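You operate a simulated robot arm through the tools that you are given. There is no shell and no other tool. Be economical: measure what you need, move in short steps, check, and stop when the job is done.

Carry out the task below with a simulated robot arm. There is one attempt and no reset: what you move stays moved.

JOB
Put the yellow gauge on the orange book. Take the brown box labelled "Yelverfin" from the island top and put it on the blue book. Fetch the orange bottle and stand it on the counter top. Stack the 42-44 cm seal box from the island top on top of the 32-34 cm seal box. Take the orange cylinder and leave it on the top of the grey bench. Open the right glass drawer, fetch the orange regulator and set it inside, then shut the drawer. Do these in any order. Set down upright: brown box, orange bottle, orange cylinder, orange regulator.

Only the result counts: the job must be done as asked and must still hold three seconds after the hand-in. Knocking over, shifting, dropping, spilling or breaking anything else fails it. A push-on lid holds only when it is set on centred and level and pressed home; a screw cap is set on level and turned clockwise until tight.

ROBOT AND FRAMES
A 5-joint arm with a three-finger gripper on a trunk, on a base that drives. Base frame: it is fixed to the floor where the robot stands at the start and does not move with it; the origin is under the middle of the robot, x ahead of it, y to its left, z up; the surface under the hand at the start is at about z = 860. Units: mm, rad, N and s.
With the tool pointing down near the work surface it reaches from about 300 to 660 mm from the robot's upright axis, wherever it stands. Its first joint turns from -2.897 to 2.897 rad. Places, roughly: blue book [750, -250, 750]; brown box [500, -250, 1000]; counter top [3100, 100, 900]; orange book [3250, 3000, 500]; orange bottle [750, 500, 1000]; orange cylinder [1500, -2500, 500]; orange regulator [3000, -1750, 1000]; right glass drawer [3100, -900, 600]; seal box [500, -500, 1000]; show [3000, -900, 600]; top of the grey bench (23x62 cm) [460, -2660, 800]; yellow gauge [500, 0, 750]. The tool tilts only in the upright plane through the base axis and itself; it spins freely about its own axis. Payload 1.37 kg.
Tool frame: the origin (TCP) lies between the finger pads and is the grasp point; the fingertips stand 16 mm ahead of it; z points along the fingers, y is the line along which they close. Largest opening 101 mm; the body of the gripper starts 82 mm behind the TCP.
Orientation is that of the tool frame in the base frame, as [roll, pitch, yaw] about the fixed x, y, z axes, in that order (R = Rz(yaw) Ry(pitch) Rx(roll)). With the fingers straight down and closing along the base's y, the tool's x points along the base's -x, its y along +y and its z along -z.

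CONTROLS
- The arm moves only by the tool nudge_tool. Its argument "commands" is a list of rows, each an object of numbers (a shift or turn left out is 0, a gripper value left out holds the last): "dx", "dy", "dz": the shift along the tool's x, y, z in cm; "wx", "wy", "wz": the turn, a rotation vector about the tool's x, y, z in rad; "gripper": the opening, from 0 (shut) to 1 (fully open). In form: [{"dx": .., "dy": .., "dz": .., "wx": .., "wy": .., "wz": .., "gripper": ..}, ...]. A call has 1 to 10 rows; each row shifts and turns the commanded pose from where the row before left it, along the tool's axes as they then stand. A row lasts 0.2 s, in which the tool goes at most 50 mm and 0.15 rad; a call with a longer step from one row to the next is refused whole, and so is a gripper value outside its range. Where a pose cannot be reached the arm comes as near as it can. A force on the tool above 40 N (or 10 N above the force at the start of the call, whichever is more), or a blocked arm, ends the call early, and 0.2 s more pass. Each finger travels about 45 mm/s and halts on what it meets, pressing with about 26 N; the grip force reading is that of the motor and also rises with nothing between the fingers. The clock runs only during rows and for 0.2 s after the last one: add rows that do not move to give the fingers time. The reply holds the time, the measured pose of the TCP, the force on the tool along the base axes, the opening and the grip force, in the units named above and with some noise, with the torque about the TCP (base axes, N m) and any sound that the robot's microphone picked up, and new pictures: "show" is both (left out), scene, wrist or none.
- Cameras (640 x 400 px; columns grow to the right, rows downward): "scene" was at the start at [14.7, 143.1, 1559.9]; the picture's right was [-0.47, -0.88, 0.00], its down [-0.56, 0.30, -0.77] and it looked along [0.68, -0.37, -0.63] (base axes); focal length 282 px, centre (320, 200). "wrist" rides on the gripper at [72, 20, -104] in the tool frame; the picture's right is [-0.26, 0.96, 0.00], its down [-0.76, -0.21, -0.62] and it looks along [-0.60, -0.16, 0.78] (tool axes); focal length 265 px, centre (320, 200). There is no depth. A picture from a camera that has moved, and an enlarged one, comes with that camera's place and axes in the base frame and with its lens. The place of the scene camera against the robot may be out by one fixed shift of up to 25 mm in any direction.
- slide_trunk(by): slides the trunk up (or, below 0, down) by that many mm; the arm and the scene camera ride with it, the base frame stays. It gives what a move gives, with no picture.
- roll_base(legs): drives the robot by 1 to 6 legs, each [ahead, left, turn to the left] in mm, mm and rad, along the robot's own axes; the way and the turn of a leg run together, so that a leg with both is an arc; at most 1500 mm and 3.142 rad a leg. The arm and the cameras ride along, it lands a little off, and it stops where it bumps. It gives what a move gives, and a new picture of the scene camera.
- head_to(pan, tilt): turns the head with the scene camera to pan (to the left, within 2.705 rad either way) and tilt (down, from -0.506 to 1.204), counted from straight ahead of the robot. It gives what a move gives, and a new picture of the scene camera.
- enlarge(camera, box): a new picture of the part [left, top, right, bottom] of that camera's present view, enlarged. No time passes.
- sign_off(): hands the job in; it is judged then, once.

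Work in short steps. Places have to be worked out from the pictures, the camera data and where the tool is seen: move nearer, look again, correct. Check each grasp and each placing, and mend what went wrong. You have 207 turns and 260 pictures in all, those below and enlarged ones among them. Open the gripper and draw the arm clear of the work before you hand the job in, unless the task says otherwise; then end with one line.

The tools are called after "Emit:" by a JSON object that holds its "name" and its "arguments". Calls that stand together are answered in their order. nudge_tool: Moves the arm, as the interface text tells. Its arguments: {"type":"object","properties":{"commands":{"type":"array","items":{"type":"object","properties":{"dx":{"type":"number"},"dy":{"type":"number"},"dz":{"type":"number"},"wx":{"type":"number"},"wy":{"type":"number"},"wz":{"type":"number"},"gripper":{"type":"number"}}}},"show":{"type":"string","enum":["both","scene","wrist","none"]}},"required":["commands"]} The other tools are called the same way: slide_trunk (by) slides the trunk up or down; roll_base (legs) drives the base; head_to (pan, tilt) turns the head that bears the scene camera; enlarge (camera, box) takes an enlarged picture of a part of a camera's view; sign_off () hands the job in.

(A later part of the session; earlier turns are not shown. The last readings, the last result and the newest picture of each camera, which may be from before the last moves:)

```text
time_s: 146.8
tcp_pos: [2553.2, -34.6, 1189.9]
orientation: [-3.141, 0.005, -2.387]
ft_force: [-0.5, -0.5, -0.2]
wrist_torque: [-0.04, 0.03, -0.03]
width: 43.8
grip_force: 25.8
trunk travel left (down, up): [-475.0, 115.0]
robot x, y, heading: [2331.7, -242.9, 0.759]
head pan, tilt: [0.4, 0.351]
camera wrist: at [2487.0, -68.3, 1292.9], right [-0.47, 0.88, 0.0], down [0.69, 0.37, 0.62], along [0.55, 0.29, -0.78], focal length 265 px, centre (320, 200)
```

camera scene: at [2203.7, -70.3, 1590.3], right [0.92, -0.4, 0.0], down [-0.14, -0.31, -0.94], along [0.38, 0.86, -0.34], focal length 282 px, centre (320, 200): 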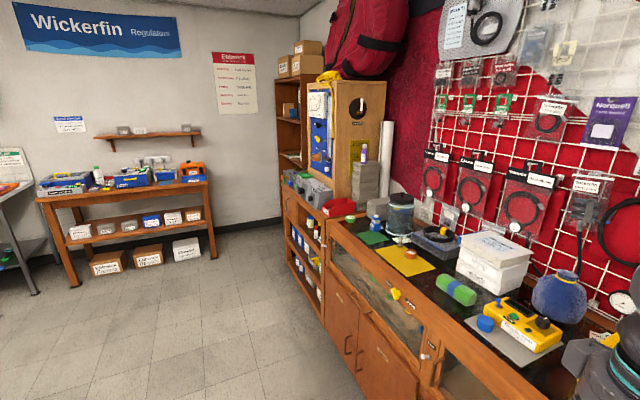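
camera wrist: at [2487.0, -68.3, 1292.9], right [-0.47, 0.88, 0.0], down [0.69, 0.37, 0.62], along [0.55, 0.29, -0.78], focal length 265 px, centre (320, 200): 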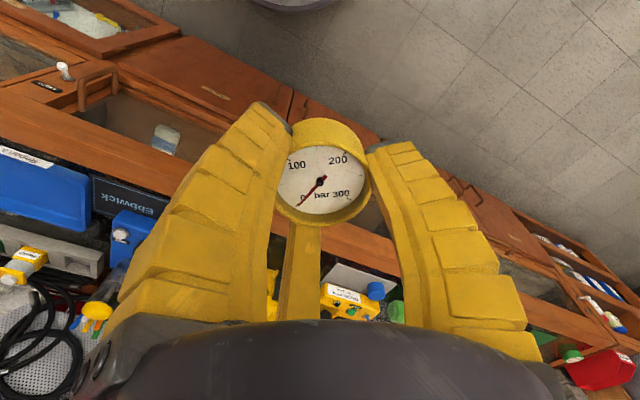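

The gauge is still held. I enlarge the open shelf region at the far end to find the orange book.

Emit:
{"name": "enlarge", "arguments": {"camera": "scene", "box": [260, 130, 360, 330]}}

Emit:
{"name": "roll_base", "arguments": {"legs": [[0, 0, 0.8], [1400, 0, 0], [700, 0, 0]]}}

Emit:
{"name": "head_to", "arguments": {"pan": -0.6, "tilt": 0.5}}

```text
2.00 times, centred on (310, 230) of scene
camera zoom: at [2204.2, -69.7, 1590.3], right [0.92, -0.4, 0.0], down [-0.14, -0.31, -0.94], along [0.38, 0.86, -0.34], focal length 563 px, centre (340, 140)
```

zoom: 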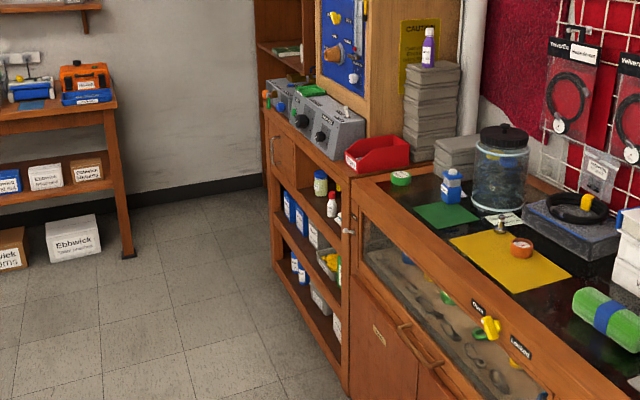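

```text
time_s: 159.4
tcp_pos: [2376.2, 2179.3, 1188.8]
orientation: [-3.141, 0.003, -1.592]
ft_force: [0.6, 0.7, -0.1]
wrist_torque: [0.0, 0.0, 0.01]
width: 44.2
grip_force: 25.7
trunk travel left (down, up): [-475.0, 115.0]
robot x, y, heading: [2372.6, 1871.3, 1.552]
head pan, tilt: [0.4, 0.351]
camera scene: at [2164.0, 1909.1, 1590.3], right [0.93, 0.37, 0.0], down [0.13, -0.32, -0.94], along [-0.35, 0.87, -0.34], focal length 282 px, centre (320, 200)
```

scene: 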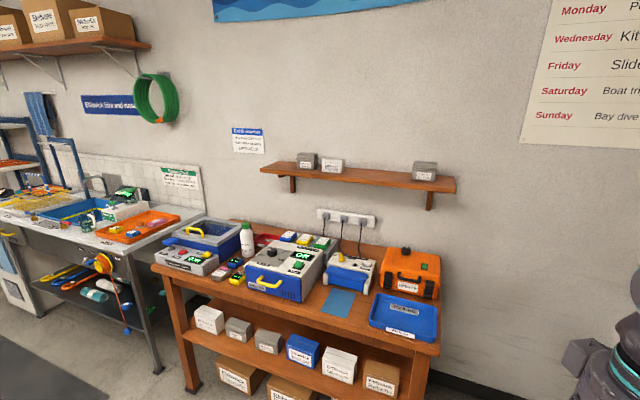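

```text
time_s: 160.7
tcp_pos: [2375.6, 2178.6, 1189.0]
orientation: [-3.14, 0.003, -1.592]
ft_force: [0.4, 0.3, 0.1]
wrist_torque: [0.0, 0.01, -0.02]
width: 44.0
grip_force: 26.4
trunk travel left (down, up): [-475.0, 115.0]
robot x, y, heading: [2371.4, 1870.0, 1.552]
head pan, tilt: [-0.6, 0.499]
camera scene: at [2251.3, 1896.4, 1576.6], right [0.82, -0.58, 0.0], down [-0.28, -0.39, -0.88], along [0.51, 0.72, -0.48], focal length 282 px, centre (320, 200)
```

scene: 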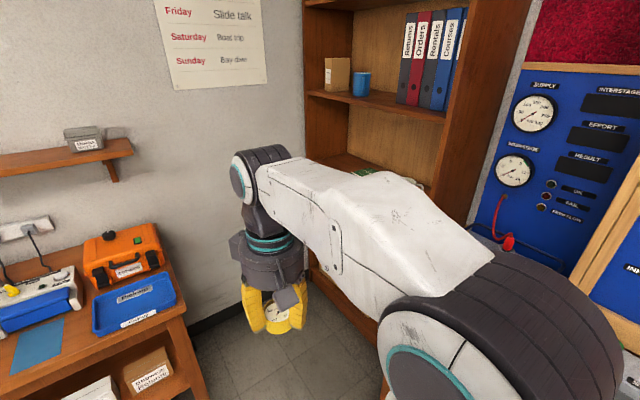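

The tall bookshelf is to my right-front. I turn to face +x and look down at its lower shelves.

Emit:
{"name": "roll_base", "arguments": {"legs": [[0, 850, 0], [0, 0, -1.55]]}}

Emit:
{"name": "head_to", "arguments": {"pan": 0.45, "tilt": 0.7}}

```text
time_s: 168.9
tcp_pos: [1836.8, 1900.6, 1189.4]
orientation: [-3.141, 0.002, -3.132]
ft_force: [0.4, -0.3, 0.4]
wrist_torque: [-0.01, -0.01, 0.0]
width: 43.9
grip_force: 25.9
trunk travel left (down, up): [-475.0, 115.0]
robot x, y, heading: [1526.7, 1892.3, 0.016]
head pan, tilt: [-0.6, 0.499]
camera scene: at [1542.3, 2024.9, 1576.6], right [-0.55, -0.83, 0.0], down [-0.4, 0.27, -0.88], along [0.73, -0.49, -0.48], focal length 282 px, centre (320, 200)
```

scene: 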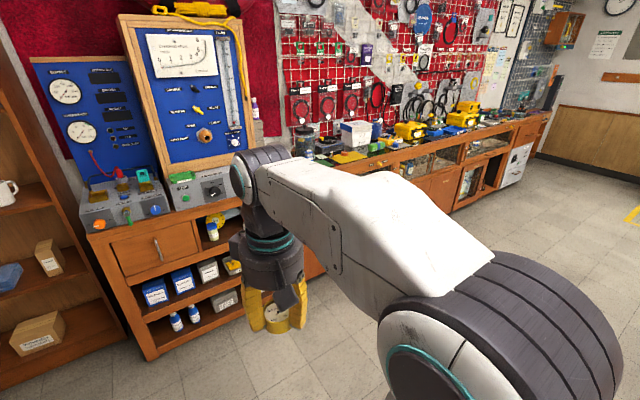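

```text
time_s: 170.2
tcp_pos: [1837.2, 1900.0, 1188.9]
orientation: [-3.141, 0.004, -3.131]
ft_force: [0.2, -0.2, -0.3]
wrist_torque: [-0.02, -0.01, 0.0]
width: 43.9
grip_force: 25.6
trunk travel left (down, up): [-475.0, 115.0]
robot x, y, heading: [1527.2, 1891.4, 0.014]
head pan, tilt: [0.45, 0.7]
camera scene: at [1542.7, 2113.3, 1558.9], right [0.45, -0.9, 0.0], down [-0.58, -0.29, -0.77], along [0.68, 0.34, -0.64], focal length 282 px, centre (320, 200)
```

scene: 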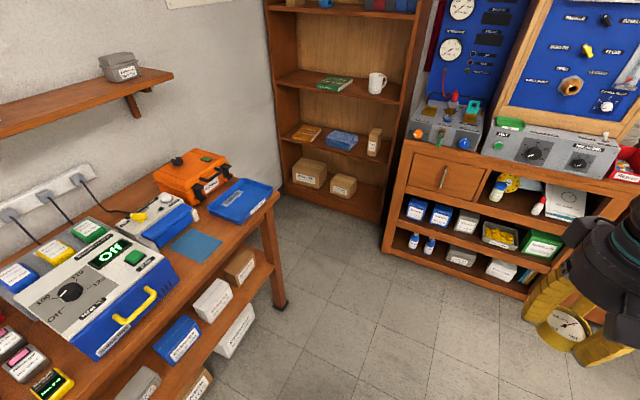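

Now I see the shelf; something orange lies on it at about (305,132).

Emit:
{"name": "enlarge", "arguments": {"camera": "scene", "box": [260, 60, 410, 230]}}

```text
2.35 times, centred on (335, 145) of scene
camera zoom: at [1542.7, 2113.3, 1558.9], right [0.45, -0.9, 0.0], down [-0.58, -0.29, -0.77], along [0.68, 0.34, -0.64], focal length 662 px, centre (285, 329)
```

zoom: 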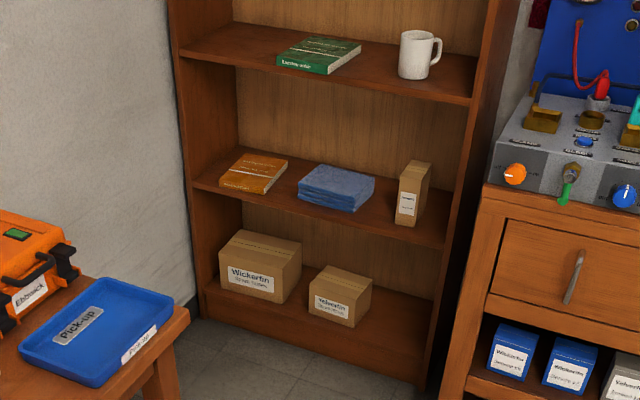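

The orange book lies on the middle shelf at about (3270,3090), top z≈565, with roughly 400 mm of clearance above. I drive to stand in front of it.

Emit:
{"name": "roll_base", "arguments": {"legs": [[900, 0, -0.015], [0, 1160, 0]]}}

Emit:
{"name": "slide_trunk", "arguments": {"by": -350}}

Emit:
{"name": "head_to", "arguments": {"pan": -0.25, "tilt": 0.55}}

```text
time_s: 177.8
tcp_pos: [2719.8, 2459.2, 1188.9]
orientation: [3.14, 0.004, -3.095]
ft_force: [1.3, -0.5, 0.1]
wrist_torque: [0.07, 0.01, 0.03]
width: 44.0
grip_force: 26.5
trunk travel left (down, up): [-475.0, 115.0]
robot x, y, heading: [2407.3, 2437.1, 0.048]
head pan, tilt: [0.45, 0.7]
stopped in leg 2: the robot was blocked; the commanded pose is now the measured one
camera scene: at [2418.2, 2660.1, 1559.1], right [0.48, -0.88, 0.0], down [-0.57, -0.31, -0.76], along [0.67, 0.37, -0.64], focal length 282 px, centre (320, 200)
```

scene: 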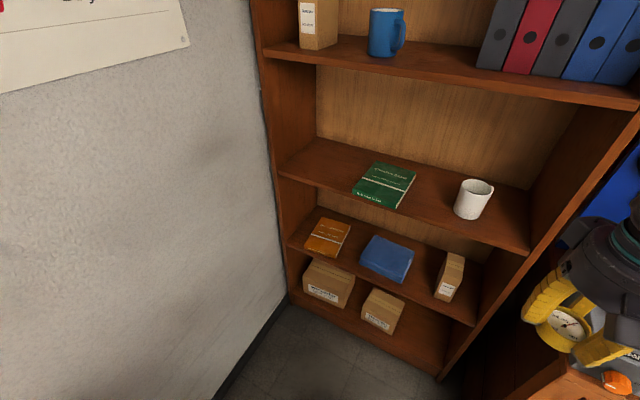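

```text
time_s: 181.2
tcp_pos: [2719.6, 2461.7, 839.5]
orientation: [3.141, 0.006, -3.095]
ft_force: [0.5, 0.8, -0.2]
wrist_torque: [0.02, 0.01, 0.02]
width: 44.1
grip_force: 26.0
trunk travel left (down, up): [-125.0, 465.0]
robot x, y, heading: [2413.1, 2439.5, 0.046]
head pan, tilt: [0.45, 0.7]
```

```text
time_s: 182.2
tcp_pos: [2718.0, 2460.5, 838.7]
orientation: [-3.14, 0.005, -3.094]
ft_force: [0.6, 0.0, 0.8]
wrist_torque: [0.0, 0.01, 0.02]
width: 44.0
grip_force: 25.8
trunk travel left (down, up): [-125.0, 465.0]
robot x, y, heading: [2406.5, 2444.0, 0.049]
head pan, tilt: [-0.25, 0.55]
camera scene: at [2430.4, 2603.3, 1222.0], right [-0.2, -0.98, 0.0], down [-0.51, 0.1, -0.85], along [0.84, -0.17, -0.52], focal length 282 px, centre (320, 200)
```

scene: 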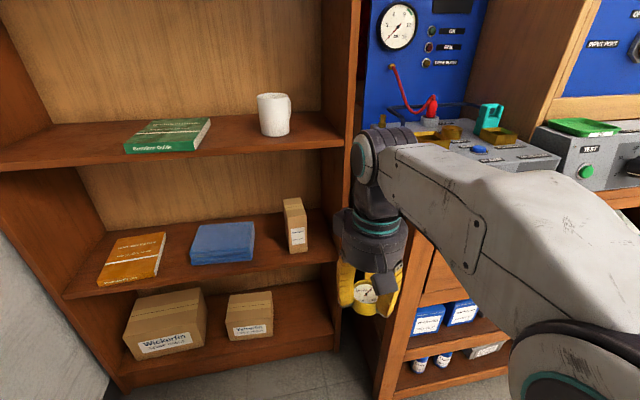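

The desk leg stopped me. I go a bit ahead first, straighten, then left.

Emit:
{"name": "roll_base", "arguments": {"legs": [[175, 0, -0.048], [0, 600, 0]]}}

Emit:
{"name": "head_to", "arguments": {"pan": 0.1, "tilt": 0.6}}

```text
time_s: 186.2
tcp_pos: [2895.2, 2961.2, 839.1]
orientation: [-3.14, 0.005, 3.134]
ft_force: [0.4, -0.4, 0.0]
wrist_torque: [0.03, 0.02, -0.03]
width: 44.1
grip_force: 25.2
trunk travel left (down, up): [-125.0, 465.0]
robot x, y, heading: [2585.9, 2957.0, -0.01]
head pan, tilt: [-0.25, 0.55]
stopped in leg 2: the robot was blocked; the commanded pose is now the measured one
camera scene: at [2614.0, 3119.5, 1222.0], right [-0.25, -0.97, 0.0], down [-0.51, 0.13, -0.85], along [0.82, -0.22, -0.52], focal length 282 px, centre (320, 200)
```

scene: 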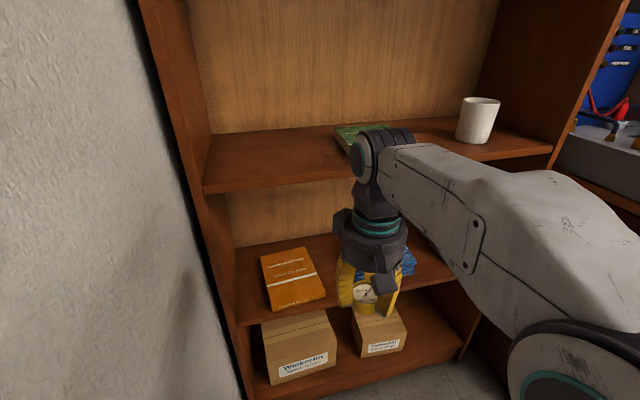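

```text
time_s: 187.1
tcp_pos: [2895.1, 2960.3, 840.0]
orientation: [3.141, 0.004, 3.135]
ft_force: [-0.1, -0.1, 0.4]
wrist_torque: [-0.02, 0.01, -0.02]
width: 43.9
grip_force: 26.0
trunk travel left (down, up): [-125.0, 465.0]
robot x, y, heading: [2588.3, 2956.0, -0.004]
head pan, tilt: [0.099, 0.6]
camera scene: at [2615.2, 3150.4, 1217.5], right [0.09, -1.0, 0.0], down [-0.56, -0.05, -0.83], along [0.82, 0.08, -0.56], focal length 282 px, centre (320, 200)
```

scene: 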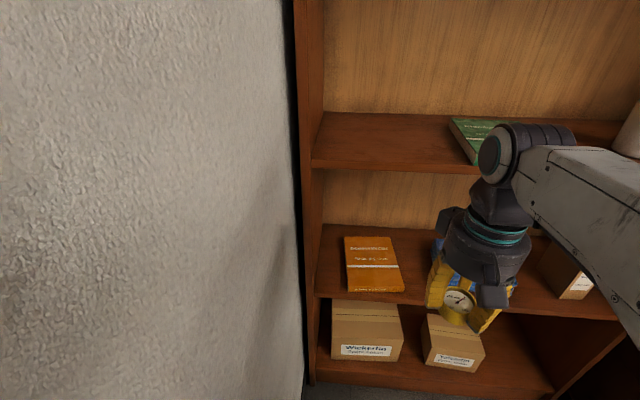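

The book is centred near (3240,3046) on a shelf with front edge x≈3120, z≈545. I extend the arm in front of the shelf and tilt the tool forward, so it can slide in between the shelves.

Emit:
{"name": "nudge_tool", "arguments": {"commands": [{"dx": -3.75, "dy": 2.15}, {"dx": -3.75, "dy": 2.15}, {"dx": -3.75, "dy": 2.15}, {"dx": -3.75, "dy": 2.15}, {"wz": -0.145}, {"wz": -0.045}, {"wy": -0.148}, {"wy": -0.148}, {"wy": -0.148}, {"wy": -0.148}], "show": "scene"}}

```text
time_s: 188.1
tcp_pos: [3034.8, 3042.7, 842.4]
orientation: [-3.138, -0.015, 3.133]
ft_force: [-11.7, -4.1, 0.7]
wrist_torque: [0.47, -1.46, -0.09]
width: 44.2
grip_force: 26.3
trunk travel left (down, up): [-125.0, 465.0]
robot x, y, heading: [2583.5, 2957.0, -0.011]
head pan, tilt: [0.099, 0.6]
stopped in row 5: the force on the tool passed its limit at 70 N (the readings are from after the stop); the commanded pose is now the measured one
camera scene: at [2613.4, 3149.9, 1217.7], right [0.09, -1.0, 0.0], down [-0.56, -0.05, -0.83], along [0.82, 0.08, -0.56], focal length 282 px, centre (320, 200)
```

scene: 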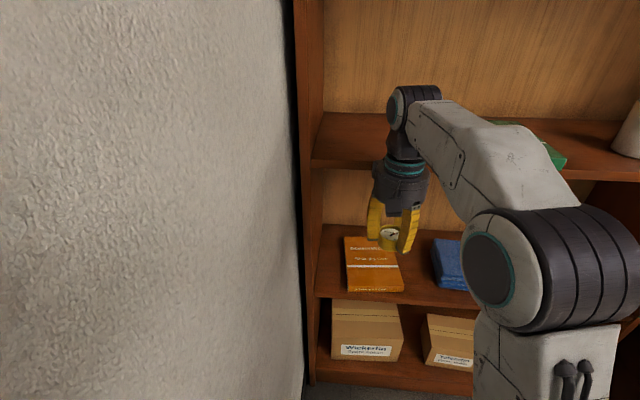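

The gripper body touched the upper shelf edge. I pull back 60 mm, then tilt there.

Emit:
{"name": "nudge_tool", "arguments": {"commands": [{"dx": 3}, {"dx": 3}, {"dx": 2}, {"wz": -0.145}, {"wz": -0.045}, {"wy": -0.148}, {"wy": -0.148}, {"wy": -0.148}]}}

```text
time_s: 189.9
tcp_pos: [2959.6, 3025.7, 842.4]
orientation: [3.128, 0.43, -2.956]
ft_force: [0.5, 1.1, 0.1]
wrist_torque: [-0.01, 0.04, 0.0]
width: 43.8
grip_force: 26.4
out of reach, approached as far as the arm can: row 7, 8
trunk travel left (down, up): [-125.0, 465.0]
robot x, y, heading: [2586.1, 2960.0, -0.004]
head pan, tilt: [0.099, 0.6]
camera scene: at [2615.4, 3150.5, 1217.5], right [0.09, -1.0, 0.0], down [-0.56, -0.05, -0.82], along [0.82, 0.08, -0.57], focal length 282 px, centre (320, 200)
camera wrist: at [2850.8, 3025.3, 906.9], right [0.05, 0.99, 0.12], down [0.46, -0.13, 0.88], along [0.89, 0.01, -0.47], focal length 265 px, centre (320, 200)
```

scene: 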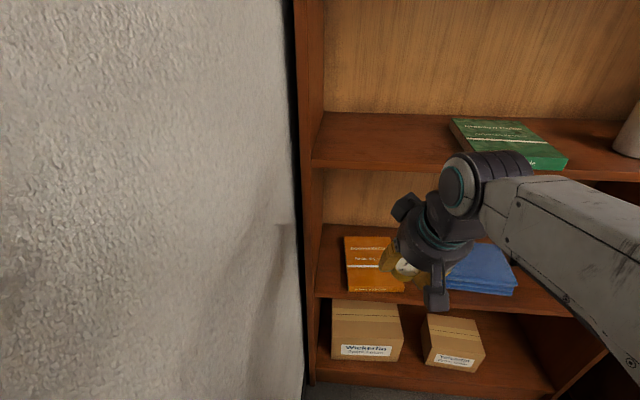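
wrist: 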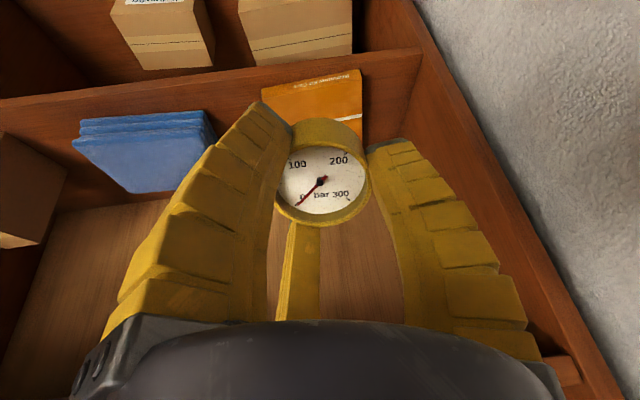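

Tilted 0.43 so far. I lower the trunk fully and tilt further.

Emit:
{"name": "slide_trunk", "arguments": {"by": -120}}

Emit:
{"name": "nudge_tool", "arguments": {"commands": [{"dz": 2.7, "dx": 1.3}, {"wy": -0.14}, {"wy": -0.14}, {}]}}

```text
time_s: 191.4
tcp_pos: [2960.4, 3027.1, 722.4]
orientation: [3.129, 0.427, -2.957]
ft_force: [-0.5, -0.1, -0.5]
wrist_torque: [0.01, 0.02, 0.02]
width: 43.8
grip_force: 26.2
trunk travel left (down, up): [-5.0, 585.0]
robot x, y, heading: [2588.7, 2959.2, -0.004]
head pan, tilt: [0.099, 0.6]
```

```text
time_s: 192.4
tcp_pos: [2959.0, 3024.8, 692.6]
orientation: [3.122, 0.708, -2.962]
ft_force: [1.4, 0.7, 0.1]
wrist_torque: [0.03, -0.04, 0.03]
width: 43.8
grip_force: 25.7
trunk travel left (down, up): [-5.0, 585.0]
robot x, y, heading: [2584.7, 2958.8, -0.01]
head pan, tilt: [0.099, 0.6]
camera scene: at [2615.2, 3150.5, 1097.5], right [0.09, -1.0, 0.0], down [-0.56, -0.05, -0.83], along [0.82, 0.08, -0.56], focal length 282 px, centre (320, 200)
camera wrist: at [2836.6, 3021.6, 724.0], right [0.01, 0.98, 0.19], down [0.21, -0.19, 0.96], along [0.98, 0.03, -0.21], focal length 265 px, centre (320, 200)
```

scene: 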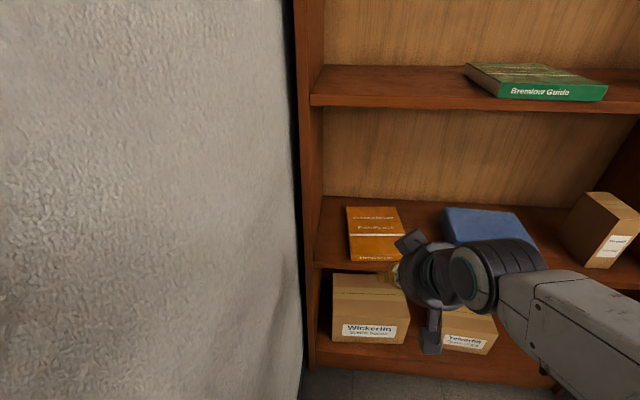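
wrist: 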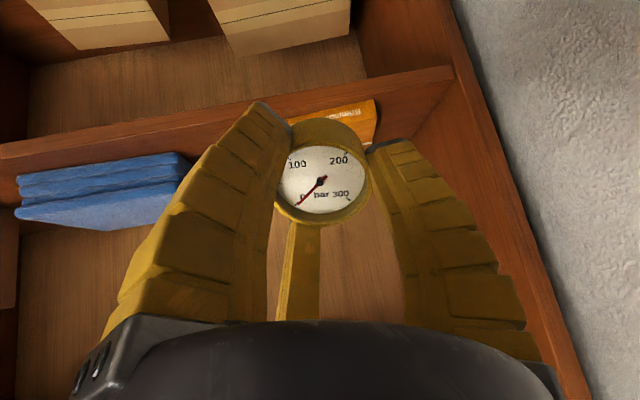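

Tilt is 0.71. I lower to TCP z≈642, spin so that one finger is on top, then drive the base forward to insert.

Emit:
{"name": "nudge_tool", "arguments": {"commands": [{"dy": 1.2}, {"dz": 1.9, "dx": 1.63}, {"dz": 1.9, "dx": 1.63}, {"wz": -0.131}, {"wz": -0.131}, {"wz": -0.131}, {"wz": -0.131}, {}], "show": "none"}}

Emit:
{"name": "roll_base", "arguments": {"legs": [[200, 0, 0.0]]}}

Emit:
{"name": "nudge_tool", "arguments": {"commands": [{}], "show": "wrist"}}

```text
time_s: 194.2
tcp_pos: [2960.9, 3024.5, 642.6]
orientation: [-2.75, 0.605, -2.305]
ft_force: [-0.6, -0.6, -0.4]
wrist_torque: [-0.04, -0.02, -0.01]
width: 43.8
grip_force: 26.5
out of reach, approached as far as the arm can: row 1
trunk travel left (down, up): [-5.0, 585.0]
robot x, y, heading: [2586.9, 2957.5, -0.006]
head pan, tilt: [0.099, 0.6]
```

```text
time_s: 195.8
tcp_pos: [3158.6, 3024.3, 642.9]
orientation: [-2.751, 0.608, -2.303]
ft_force: [0.5, 0.0, -0.4]
wrist_torque: [0.0, -0.01, 0.01]
width: 44.1
grip_force: 25.9
trunk travel left (down, up): [-5.0, 585.0]
robot x, y, heading: [2787.2, 2955.9, -0.002]
head pan, tilt: [0.099, 0.6]
camera scene: at [2814.5, 3149.4, 1097.5], right [0.1, -1.0, 0.0], down [-0.56, -0.05, -0.83], along [0.82, 0.08, -0.56], focal length 282 px, centre (320, 200)
```

scene: 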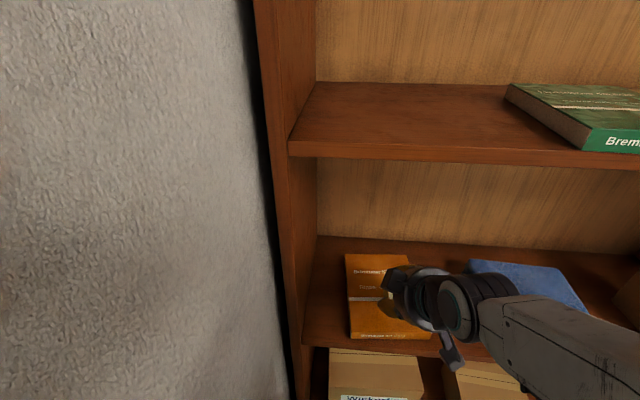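

```text
time_s: 196.2
tcp_pos: [3159.3, 3023.8, 643.3]
orientation: [-2.752, 0.606, -2.303]
ft_force: [0.6, -0.1, -0.5]
wrist_torque: [0.0, 0.0, -0.03]
width: 44.2
grip_force: 26.2
trunk travel left (down, up): [-5.0, 585.0]
robot x, y, heading: [2788.1, 2959.7, -0.007]
head pan, tilt: [0.099, 0.6]
camera wrist: at [3044.0, 2982.8, 673.9], right [-0.38, 0.91, -0.15], down [0.13, 0.21, 0.97], along [0.92, 0.34, -0.2], focal length 265 px, centre (320, 200)
```

wrist: 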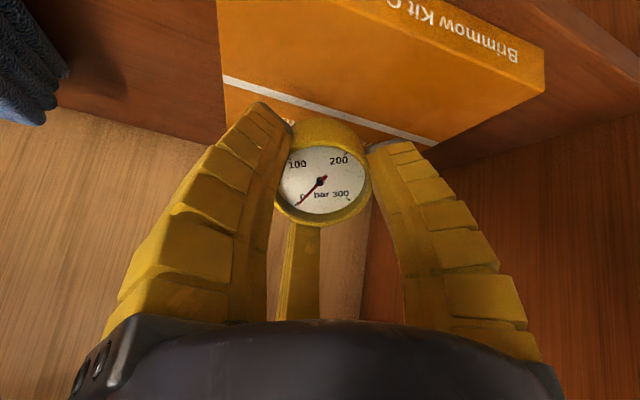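

The gauge is above the near part of the book. I advance 45 mm more, then lower gently.

Emit:
{"name": "roll_base", "arguments": {"legs": [[45, 0, 0.0]]}}

Emit:
{"name": "nudge_tool", "arguments": {"commands": [{"dz": 1.14, "dx": 0.84, "dy": 0.49}, {"dz": 0.76, "dx": 0.56, "dy": 0.325}, {"dz": 0.38, "dx": 0.28, "dy": 0.16}, {}], "show": "wrist"}}

```text
time_s: 197.2
tcp_pos: [3186.6, 3024.4, 640.9]
orientation: [-2.755, 0.605, -2.305]
ft_force: [-0.6, 0.4, 0.2]
wrist_torque: [0.0, 0.03, 0.0]
width: 43.9
grip_force: 25.6
trunk travel left (down, up): [-5.0, 585.0]
robot x, y, heading: [2814.9, 2959.8, -0.004]
head pan, tilt: [0.099, 0.6]
stopped in leg 1: the robot was blocked; the commanded pose is now the measured one
camera scene: at [2841.8, 3149.3, 1097.5], right [0.1, -1.0, 0.0], down [-0.56, -0.05, -0.83], along [0.82, 0.08, -0.56], focal length 282 px, centre (320, 200)
```

scene: 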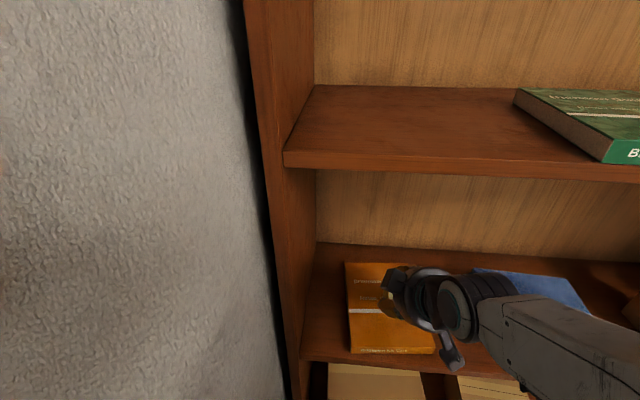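

```text
time_s: 198.2
tcp_pos: [3190.1, 3026.0, 615.4]
orientation: [-2.744, 0.619, -2.298]
ft_force: [9.2, -2.2, 27.3]
wrist_torque: [-0.05, -0.15, 0.0]
width: 47.6
grip_force: 26.0
trunk travel left (down, up): [-5.0, 585.0]
robot x, y, heading: [2820.0, 2957.0, -0.01]
head pan, tilt: [0.099, 0.6]
camera wrist: at [3073.8, 2983.6, 646.1], right [-0.38, 0.91, -0.15], down [0.12, 0.21, 0.97], along [0.92, 0.35, -0.19], focal length 265 px, centre (320, 200)
```

wrist: 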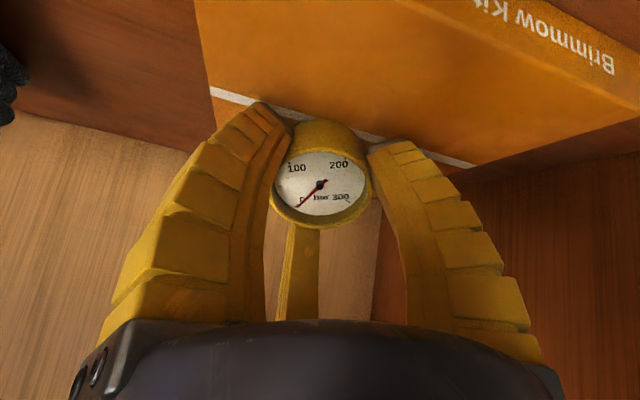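

Contact with the book. I relieve 5 mm and open.

Emit:
{"name": "nudge_tool", "arguments": {"commands": [{"dz": -0.35, "dx": -0.26, "dy": -0.15}, {"gripper": 0.6}, {}, {"gripper": 0.85}, {}, {}], "show": "wrist"}}

```text
time_s: 199.6
tcp_pos: [3187.3, 3024.1, 617.4]
orientation: [-2.755, 0.606, -2.305]
ft_force: [0.2, -0.9, 0.4]
wrist_torque: [0.01, -0.01, 0.0]
width: 87.2
grip_force: 1.7
trunk travel left (down, up): [-5.0, 585.0]
robot x, y, heading: [2813.4, 2958.6, -0.0]
head pan, tilt: [0.099, 0.6]
camera wrist: at [3071.7, 2983.1, 648.6], right [-0.38, 0.91, -0.15], down [0.14, 0.21, 0.97], along [0.92, 0.35, -0.21], focal length 265 px, centre (320, 200)
```

wrist: 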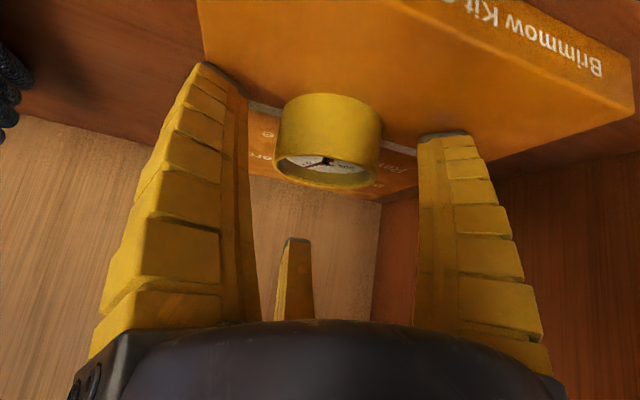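

The gauge lies flat on the book. I withdraw along the tool axis, then back the base out.

Emit:
{"name": "nudge_tool", "arguments": {"commands": [{"dz": -2}, {"dz": -3}, {}], "show": "none"}}

Emit:
{"name": "roll_base", "arguments": {"legs": [[-215, 0, 0]]}}

Emit:
{"name": "enlarge", "arguments": {"camera": "scene", "box": [290, 150, 450, 300]}}

```text
time_s: 200.4
tcp_pos: [3155.7, 3018.8, 654.3]
orientation: [-2.755, 0.606, -2.306]
ft_force: [0.3, -0.3, 1.1]
wrist_torque: [0.0, -0.01, 0.0]
width: 87.6
grip_force: 1.5
trunk travel left (down, up): [-5.0, 585.0]
robot x, y, heading: [2811.1, 2957.0, -0.001]
head pan, tilt: [0.099, 0.6]
```

```text
time_s: 202.0
tcp_pos: [2942.6, 3019.6, 655.2]
orientation: [-2.756, 0.606, -2.307]
ft_force: [0.2, -0.3, 0.1]
wrist_torque: [-0.03, -0.02, 0.0]
width: 87.6
grip_force: 1.4
trunk travel left (down, up): [-5.0, 585.0]
robot x, y, heading: [2603.5, 2956.6, 0.001]
head pan, tilt: [0.099, 0.6]
camera scene: at [2629.6, 3150.2, 1097.5], right [0.1, -1.0, 0.0], down [-0.56, -0.05, -0.83], along [0.82, 0.08, -0.56], focal length 282 px, centre (320, 200)
```

scene: 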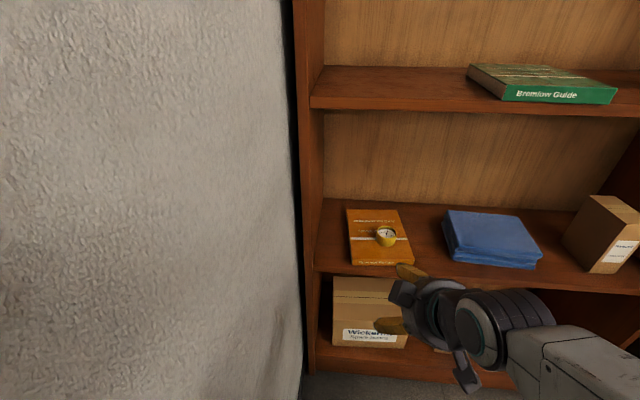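

```text
2.67 times, centred on (370, 225) of scene
camera zoom: at [2629.6, 3150.2, 1097.5], right [0.1, -1.0, 0.0], down [-0.56, -0.05, -0.83], along [0.82, 0.08, -0.56], focal length 751 px, centre (187, 133)
```

zoom: 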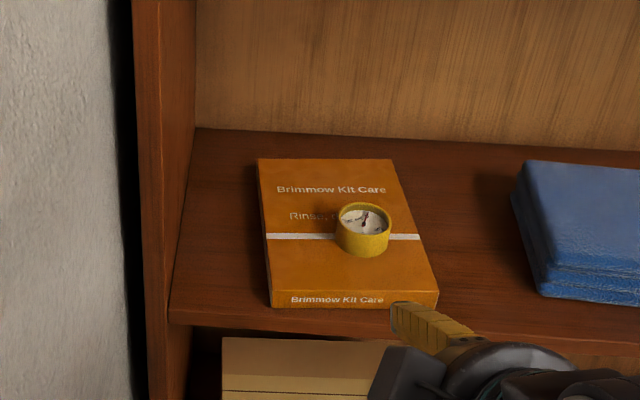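

The gauge is on the book. I restore the arm posture and trunk, then drive back towards the bottle.

Emit:
{"name": "slide_trunk", "arguments": {"by": 470}}

Emit:
{"name": "nudge_tool", "arguments": {"commands": [{"wz": 0.131}, {"wz": 0.131}, {"wz": 0.131}, {"wz": 0.131}, {"wy": 0.142}, {"wy": 0.142}, {"wy": 0.142}, {"wy": 0.142}, {"wy": 0.14, "gripper": 1.0}, {}], "show": "none"}}

Emit:
{"name": "roll_base", "arguments": {"legs": [[0, -520, 0], [-350, 0, 0], [0, -537, 0], [0, 0, 3.14], [500, 750, 0], [480, 750, 0]]}}

Emit:
{"name": "head_to", "arguments": {"pan": 0.2, "tilt": 0.7}}

```text
refused: 470 is not a number from -400 to 400
```

```text
time_s: 204.2
tcp_pos: [2943.8, 3018.9, 655.8]
orientation: [-3.14, -0.005, -2.946]
ft_force: [0.5, -1.5, -0.6]
wrist_torque: [0.0, -0.03, 0.02]
width: 100.5
grip_force: 0.0
trunk travel left (down, up): [-5.0, 585.0]
robot x, y, heading: [2598.9, 2959.2, -0.0]
head pan, tilt: [0.099, 0.6]
```

```text
time_s: 208.8
tcp_pos: [2713.6, 2445.0, 655.2]
orientation: [-3.14, -0.002, -3.033]
ft_force: [-0.6, -0.1, -0.3]
wrist_torque: [0.02, 0.0, -0.04]
width: 100.5
grip_force: 0.1
trunk travel left (down, up): [-5.0, 585.0]
robot x, y, heading: [2366.5, 2415.5, -0.096]
head pan, tilt: [0.099, 0.6]
stopped in leg 2: the robot was blocked; the commanded pose is now the measured one
camera scene: at [2411.9, 2604.1, 1097.5], right [0.01, -1.0, 0.0], down [-0.56, 0.0, -0.83], along [0.83, 0.0, -0.56], focal length 282 px, centre (320, 200)
```

scene: 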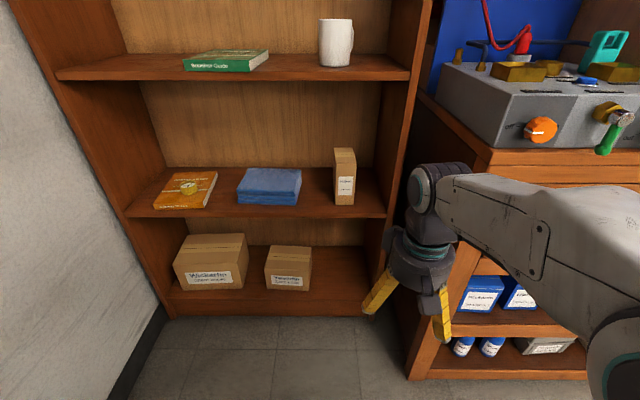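

```text
time_s: 209.4
tcp_pos: [2713.6, 2445.6, 654.9]
orientation: [-3.141, -0.003, -3.034]
ft_force: [0.8, 0.0, 0.6]
wrist_torque: [0.04, 0.0, 0.0]
width: 100.7
grip_force: 0.0
trunk travel left (down, up): [-5.0, 585.0]
robot x, y, heading: [2368.0, 2414.7, -0.091]
head pan, tilt: [0.201, 0.7]
camera scene: at [2408.0, 2612.7, 1088.9], right [0.11, -0.99, 0.0], down [-0.64, -0.07, -0.77], along [0.76, 0.08, -0.64], focal length 282 px, centre (320, 200)
```

scene: 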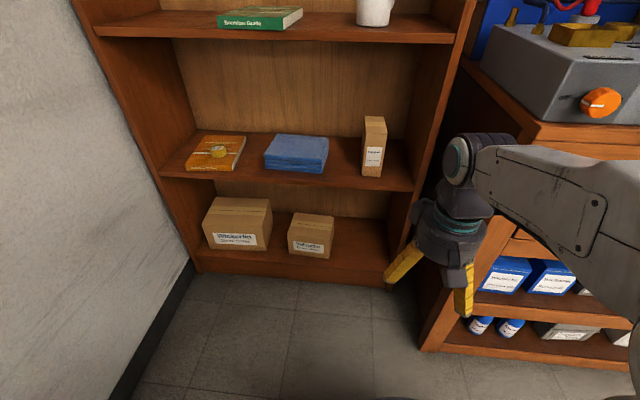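

The rear touched the desk; I ease forward and right before backing. I also raise the trunk in two steps.

Emit:
{"name": "roll_base", "arguments": {"legs": [[120, 0, 0], [0, 0, 0.093], [0, -420, 0], [-300, 0, 0]]}}

Emit:
{"name": "slide_trunk", "arguments": {"by": 400}}

Emit:
{"name": "slide_trunk", "arguments": {"by": 70}}

```text
time_s: 212.3
tcp_pos: [2831.4, 2322.6, 655.4]
orientation: [-3.141, 0.016, -2.91]
ft_force: [-4.9, 7.4, 1.2]
wrist_torque: [-0.03, -0.03, 0.44]
width: 96.0
grip_force: 0.0
trunk travel left (down, up): [-5.0, 585.0]
robot x, y, heading: [2487.4, 2249.5, 0.0]
head pan, tilt: [0.201, 0.7]
stopped in leg 3: the force on the tool passed its limit at 90 N (the readings are from after the stop); the commanded pose is now the measured one
camera scene: at [2508.0, 2455.4, 1088.8], right [0.2, -0.98, 0.0], down [-0.63, -0.13, -0.77], along [0.75, 0.15, -0.64], focal length 282 px, centre (320, 200)
```

scene: 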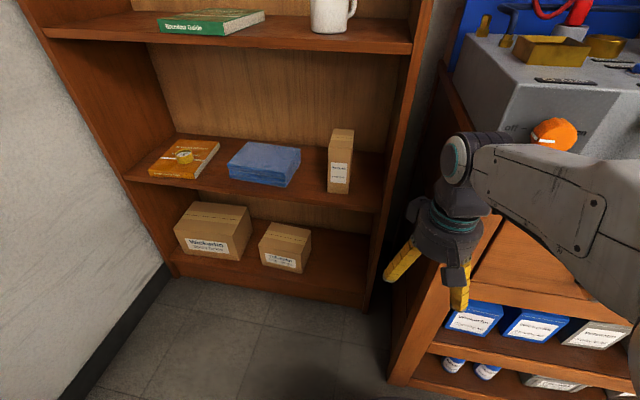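

```text
time_s: 216.1
tcp_pos: [2831.1, 2320.8, 1057.1]
orientation: [3.141, 0.017, -2.913]
ft_force: [-0.1, 0.3, -0.1]
wrist_torque: [0.0, 0.0, -0.01]
width: 100.4
grip_force: 0.0
trunk travel left (down, up): [-405.0, 185.0]
robot x, y, heading: [2483.5, 2253.0, -0.005]
head pan, tilt: [0.201, 0.7]
```

```text
time_s: 217.2
tcp_pos: [2831.5, 2320.5, 1126.9]
orientation: [-3.141, 0.017, -2.91]
ft_force: [-0.7, -0.3, -0.9]
wrist_torque: [-0.01, 0.01, 0.0]
width: 100.8
grip_force: 0.1
trunk travel left (down, up): [-475.0, 115.0]
robot x, y, heading: [2486.4, 2251.0, 0.0]
head pan, tilt: [0.201, 0.7]
```

The finger had brushed the cabinet side (all looks in place). Now clear and raised, I back off straight and drive to the bottle.

Emit:
{"name": "roll_base", "arguments": {"legs": [[-300, 0, 0], [0, -350, 0], [0, 0, 3.14], [480, 750, 0], [460, 750, 0]]}}

Emit:
{"name": "head_to", "arguments": {"pan": 0.2, "tilt": 0.7}}

```text
time_s: 237.1
tcp_pos: [956.0, 277.5, 1125.8]
orientation: [3.141, 0.016, 0.277]
ft_force: [0.6, -0.2, 0.0]
wrist_torque: [0.01, -0.01, -0.01]
width: 100.6
grip_force: 0.1
trunk travel left (down, up): [-475.0, 115.0]
robot x, y, heading: [1298.0, 363.4, -3.1]
head pan, tilt: [0.201, 0.7]
camera scene: at [1283.0, 175.9, 1558.9], right [-0.24, 0.97, 0.0], down [0.62, 0.16, -0.76], along [-0.74, -0.19, -0.64], focal length 282 px, centre (320, 200)
```

scene: 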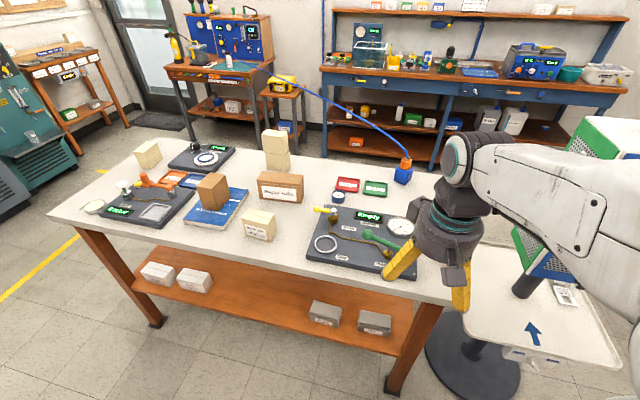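

```text
time_s: 237.7
tcp_pos: [957.1, 277.3, 1125.4]
orientation: [3.141, 0.016, 0.276]
ft_force: [0.5, -0.3, 0.1]
wrist_torque: [-0.02, 0.02, 0.0]
width: 101.0
grip_force: 0.1
trunk travel left (down, up): [-475.0, 115.0]
robot x, y, heading: [1297.8, 357.8, -3.099]
head pan, tilt: [0.201, 0.7]
camera scene: at [1283.2, 176.2, 1558.9], right [-0.24, 0.97, 0.0], down [0.62, 0.16, -0.76], along [-0.74, -0.19, -0.64], focal length 282 px, centre (320, 200)
```

scene: 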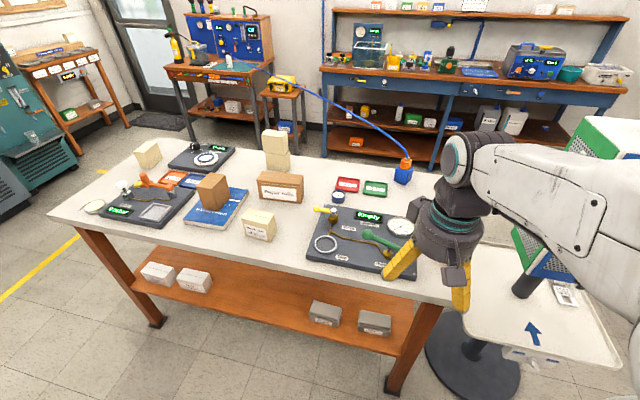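

The island is intact. I take a wrist view to locate the bottle.

Emit:
{"name": "nudge_tool", "arguments": {"commands": [{"dz": -4}, {"dz": -4, "wz": 0.13}, {"wz": 0.14}, {}], "show": "wrist"}}

```text
time_s: 238.7
tcp_pos: [957.1, 280.1, 1207.3]
orientation: [3.137, 0.017, 0.006]
ft_force: [-0.2, 0.6, 0.6]
wrist_torque: [-0.02, 0.0, 0.02]
width: 100.6
grip_force: 0.0
trunk travel left (down, up): [-475.0, 115.0]
robot x, y, heading: [1297.8, 362.6, -3.097]
head pan, tilt: [0.201, 0.7]
camera wrist: at [1032.9, 261.8, 1310.1], right [-0.26, -0.97, 0.01], down [-0.75, 0.21, 0.63], along [-0.61, 0.16, -0.78], focal length 265 px, centre (320, 200)
```

wrist: 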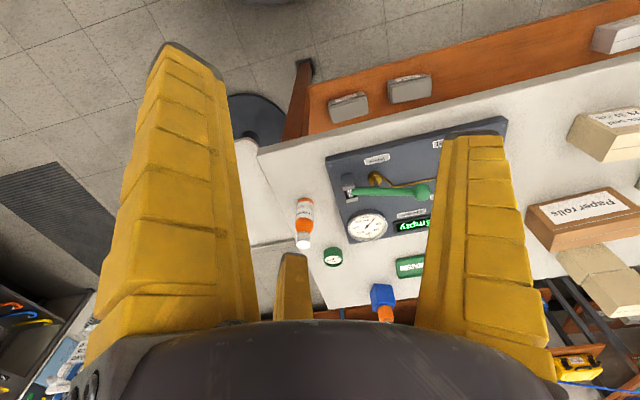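

The bottle stands at about (692,384), some 130 mm tall. I move over it with the opening at 0.8.

Emit:
{"name": "nudge_tool", "arguments": {"commands": [{"dx": -4.42, "dy": -1.73, "dz": 1.4}, {"dx": -4.42, "dy": -1.73, "dz": 1.4}, {"dx": -4.42, "dy": -1.73, "dz": 1.4}, {"dx": -4.42, "dy": -1.73, "dz": 1.4}, {"dx": -4.42, "dy": -1.73, "dz": 1.4}, {"dx": -4.42, "dy": -1.73, "dz": 1.4}, {"dz": 4.0}, {}], "show": "wrist"}}

```text
time_s: 240.5
tcp_pos: [702.6, 375.4, 1089.3]
orientation: [-3.14, 0.015, 0.008]
ft_force: [0.3, -0.2, -0.5]
wrist_torque: [-0.02, 0.04, 0.03]
width: 100.8
grip_force: 0.1
out of reach, approached as far as the arm can: row 6
trunk travel left (down, up): [-475.0, 115.0]
robot x, y, heading: [1297.9, 361.2, -3.097]
head pan, tilt: [0.201, 0.7]
camera wrist: at [777.0, 357.8, 1191.8], right [-0.26, -0.97, 0.0], down [-0.75, 0.2, 0.63], along [-0.61, 0.16, -0.77], focal length 265 px, centre (320, 200)
```

wrist: 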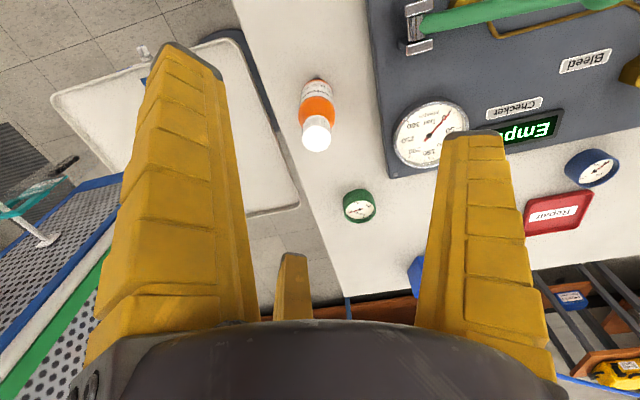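

I correct by (-16,+10) mm, narrow the fingers and descend to z≈930, then close on the bottle.

Emit:
{"name": "nudge_tool", "arguments": {"commands": [{"dx": -1.6, "dy": -0.96, "gripper": 0.7}, {"dz": 4.0}, {"dz": 4.0}, {"dz": 4.0}, {"dz": 3.8}, {}], "show": "wrist"}}

```text
time_s: 241.9
tcp_pos: [682.7, 383.7, 929.9]
orientation: [-3.14, 0.015, 0.007]
ft_force: [0.3, 0.1, -0.6]
wrist_torque: [-0.02, -0.03, -0.05]
width: 73.6
grip_force: 2.3
trunk travel left (down, up): [-475.0, 115.0]
robot x, y, heading: [1298.4, 361.9, -3.096]
head pan, tilt: [0.201, 0.7]
camera wrist: at [756.7, 365.7, 1032.8], right [-0.26, -0.97, 0.0], down [-0.75, 0.2, 0.63], along [-0.61, 0.16, -0.78], focal length 265 px, centre (320, 200)
```

wrist: 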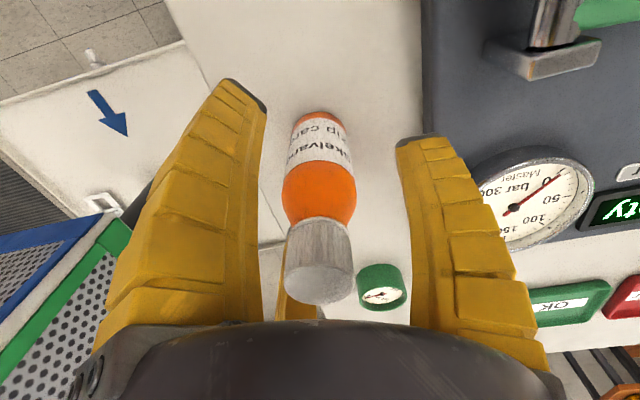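

The bottle is between the fingers. I close.

Emit:
{"name": "nudge_tool", "arguments": {"commands": [{"gripper": 0.5}, {}, {"gripper": 0.3}, {}, {"gripper": 0.2}, {}, {}, {}], "show": "wrist"}}

```text
time_s: 243.7
tcp_pos: [681.8, 384.1, 931.7]
orientation: [3.141, 0.019, 0.005]
ft_force: [-1.5, 0.7, 8.0]
wrist_torque: [0.04, -0.05, 0.01]
width: 31.9
grip_force: 26.1
trunk travel left (down, up): [-475.0, 115.0]
robot x, y, heading: [1296.1, 357.8, -3.096]
head pan, tilt: [0.201, 0.7]
camera wrist: at [757.0, 365.9, 1034.1], right [-0.26, -0.97, 0.0], down [-0.75, 0.2, 0.63], along [-0.61, 0.16, -0.77], focal length 265 px, centre (320, 200)
```

wrist: 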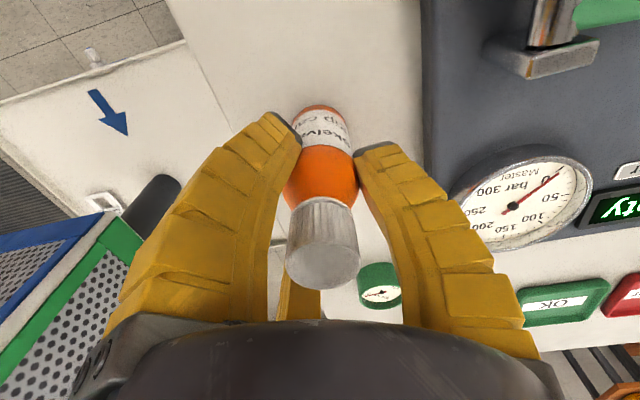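

Gripped. I lift and retract.

Emit:
{"name": "nudge_tool", "arguments": {"commands": [{"dz": -3}, {"dz": -4.5}, {"dz": -4.5}, {"dx": 4.6, "dz": -1.5}, {"dx": 4.6, "dz": -1.5}, {"dx": 4.6, "dz": -1.5}, {"dx": 4.6, "dz": -1.5}, {"dx": 4.6, "dz": -1.5}, {"dx": 4.6}, {}], "show": "wrist"}}

```text
time_s: 245.9
tcp_pos: [958.9, 385.7, 1121.4]
orientation: [-3.14, 0.015, 0.006]
ft_force: [0.8, -0.2, -1.3]
wrist_torque: [-0.01, -0.03, 0.02]
width: 30.5
grip_force: 25.9
trunk travel left (down, up): [-475.0, 115.0]
robot x, y, heading: [1295.4, 363.5, -3.093]
head pan, tilt: [0.201, 0.7]
camera wrist: at [1033.7, 367.9, 1223.8], right [-0.26, -0.97, 0.0], down [-0.75, 0.2, 0.63], along [-0.61, 0.16, -0.78], focal length 265 px, centre (320, 200)
```

wrist: 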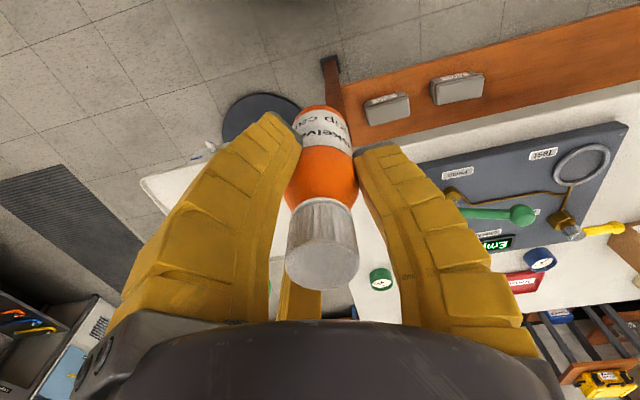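

Bottle is held upright. I turn around and drive towards the counter.

Emit:
{"name": "roll_base", "arguments": {"legs": [[-150, 0, 0], [0, 0, 3.1], [850, -200, 0]]}}

Emit:
{"name": "head_to", "arguments": {"pan": 0.35, "tilt": 0.55}}

```text
time_s: 258.7
tcp_pos: [2622.8, 97.9, 1120.8]
orientation: [-3.139, 0.015, 3.074]
ft_force: [0.4, 0.0, -0.4]
wrist_torque: [0.0, 0.0, -0.03]
width: 30.4
grip_force: 26.0
trunk travel left (down, up): [-475.0, 115.0]
robot x, y, heading: [2287.1, 149.9, -0.032]
head pan, tilt: [0.201, 0.7]
camera scene: at [2315.1, 348.4, 1558.9], right [0.17, -0.99, 0.0], down [-0.63, -0.11, -0.76], along [0.75, 0.13, -0.64], focal length 282 px, centre (320, 200)
```

scene: 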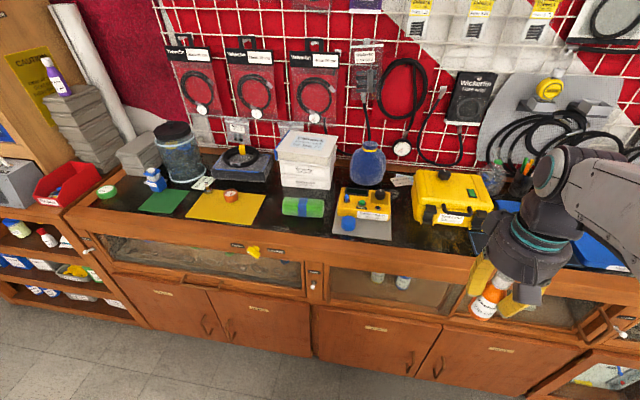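

```text
time_s: 259.4
tcp_pos: [2621.8, 97.7, 1120.8]
orientation: [-3.141, 0.014, 3.075]
ft_force: [0.4, -0.5, -1.8]
wrist_torque: [-0.02, 0.02, 0.0]
width: 30.7
grip_force: 26.6
trunk travel left (down, up): [-475.0, 115.0]
robot x, y, heading: [2283.7, 148.1, -0.028]
head pan, tilt: [0.351, 0.55]
camera scene: at [2316.4, 362.3, 1572.0], right [0.32, -0.95, 0.0], down [-0.5, -0.16, -0.85], along [0.81, 0.27, -0.52], focal length 282 px, centre (320, 200)
```

scene: 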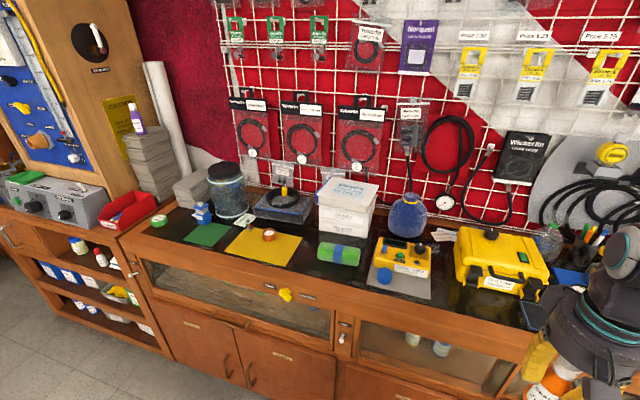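

I look further right along the counter for a clear spot.

Emit:
{"name": "head_to", "arguments": {"pan": -0.5, "tilt": 0.6}}

Emit:
{"name": "nudge_tool", "arguments": {"commands": [{}], "show": "wrist"}}

```text
time_s: 260.6
tcp_pos: [2621.3, 97.5, 1121.2]
orientation: [-3.14, 0.014, 3.072]
ft_force: [-0.5, 0.7, -0.9]
wrist_torque: [0.01, -0.01, 0.01]
width: 30.4
grip_force: 25.9
trunk travel left (down, up): [-475.0, 115.0]
robot x, y, heading: [2290.1, 153.5, -0.029]
head pan, tilt: [-0.499, 0.6]
camera scene: at [2307.5, 289.5, 1567.5], right [-0.5, -0.86, 0.0], down [-0.49, 0.28, -0.83], along [0.71, -0.42, -0.56], focal length 282 px, centre (320, 200)
```

scene: 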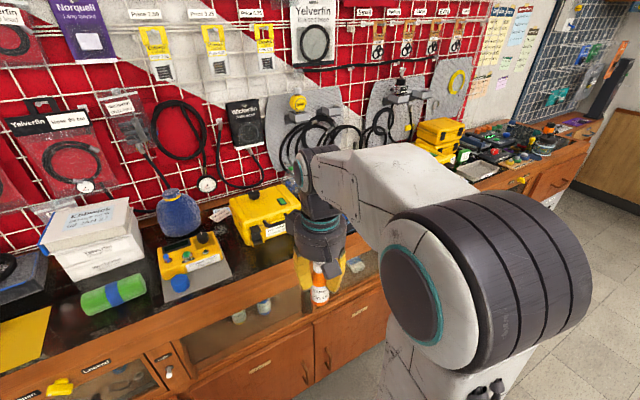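

```text
time_s: 261.0
tcp_pos: [2622.9, 97.7, 1121.0]
orientation: [-3.139, 0.015, 3.074]
ft_force: [-0.9, -0.1, -1.2]
wrist_torque: [0.0, 0.03, 0.0]
width: 30.2
grip_force: 25.9
trunk travel left (down, up): [-475.0, 115.0]
robot x, y, heading: [2285.6, 150.0, -0.029]
head pan, tilt: [-0.499, 0.6]
camera wrist: at [2551.1, 124.2, 1223.9], right [0.33, 0.94, 0.0], down [0.73, -0.26, 0.63], along [0.6, -0.21, -0.78], focal length 265 px, centre (320, 200)
```

wrist: 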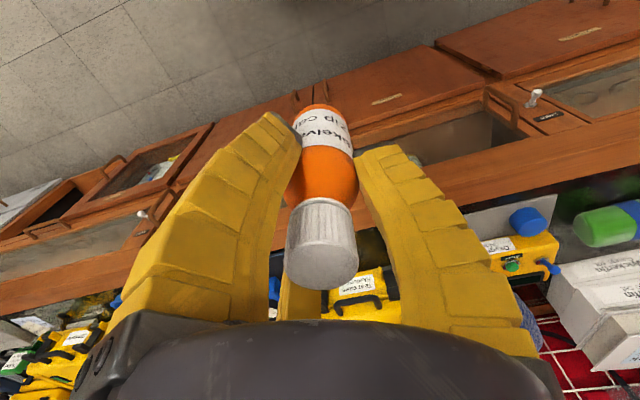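

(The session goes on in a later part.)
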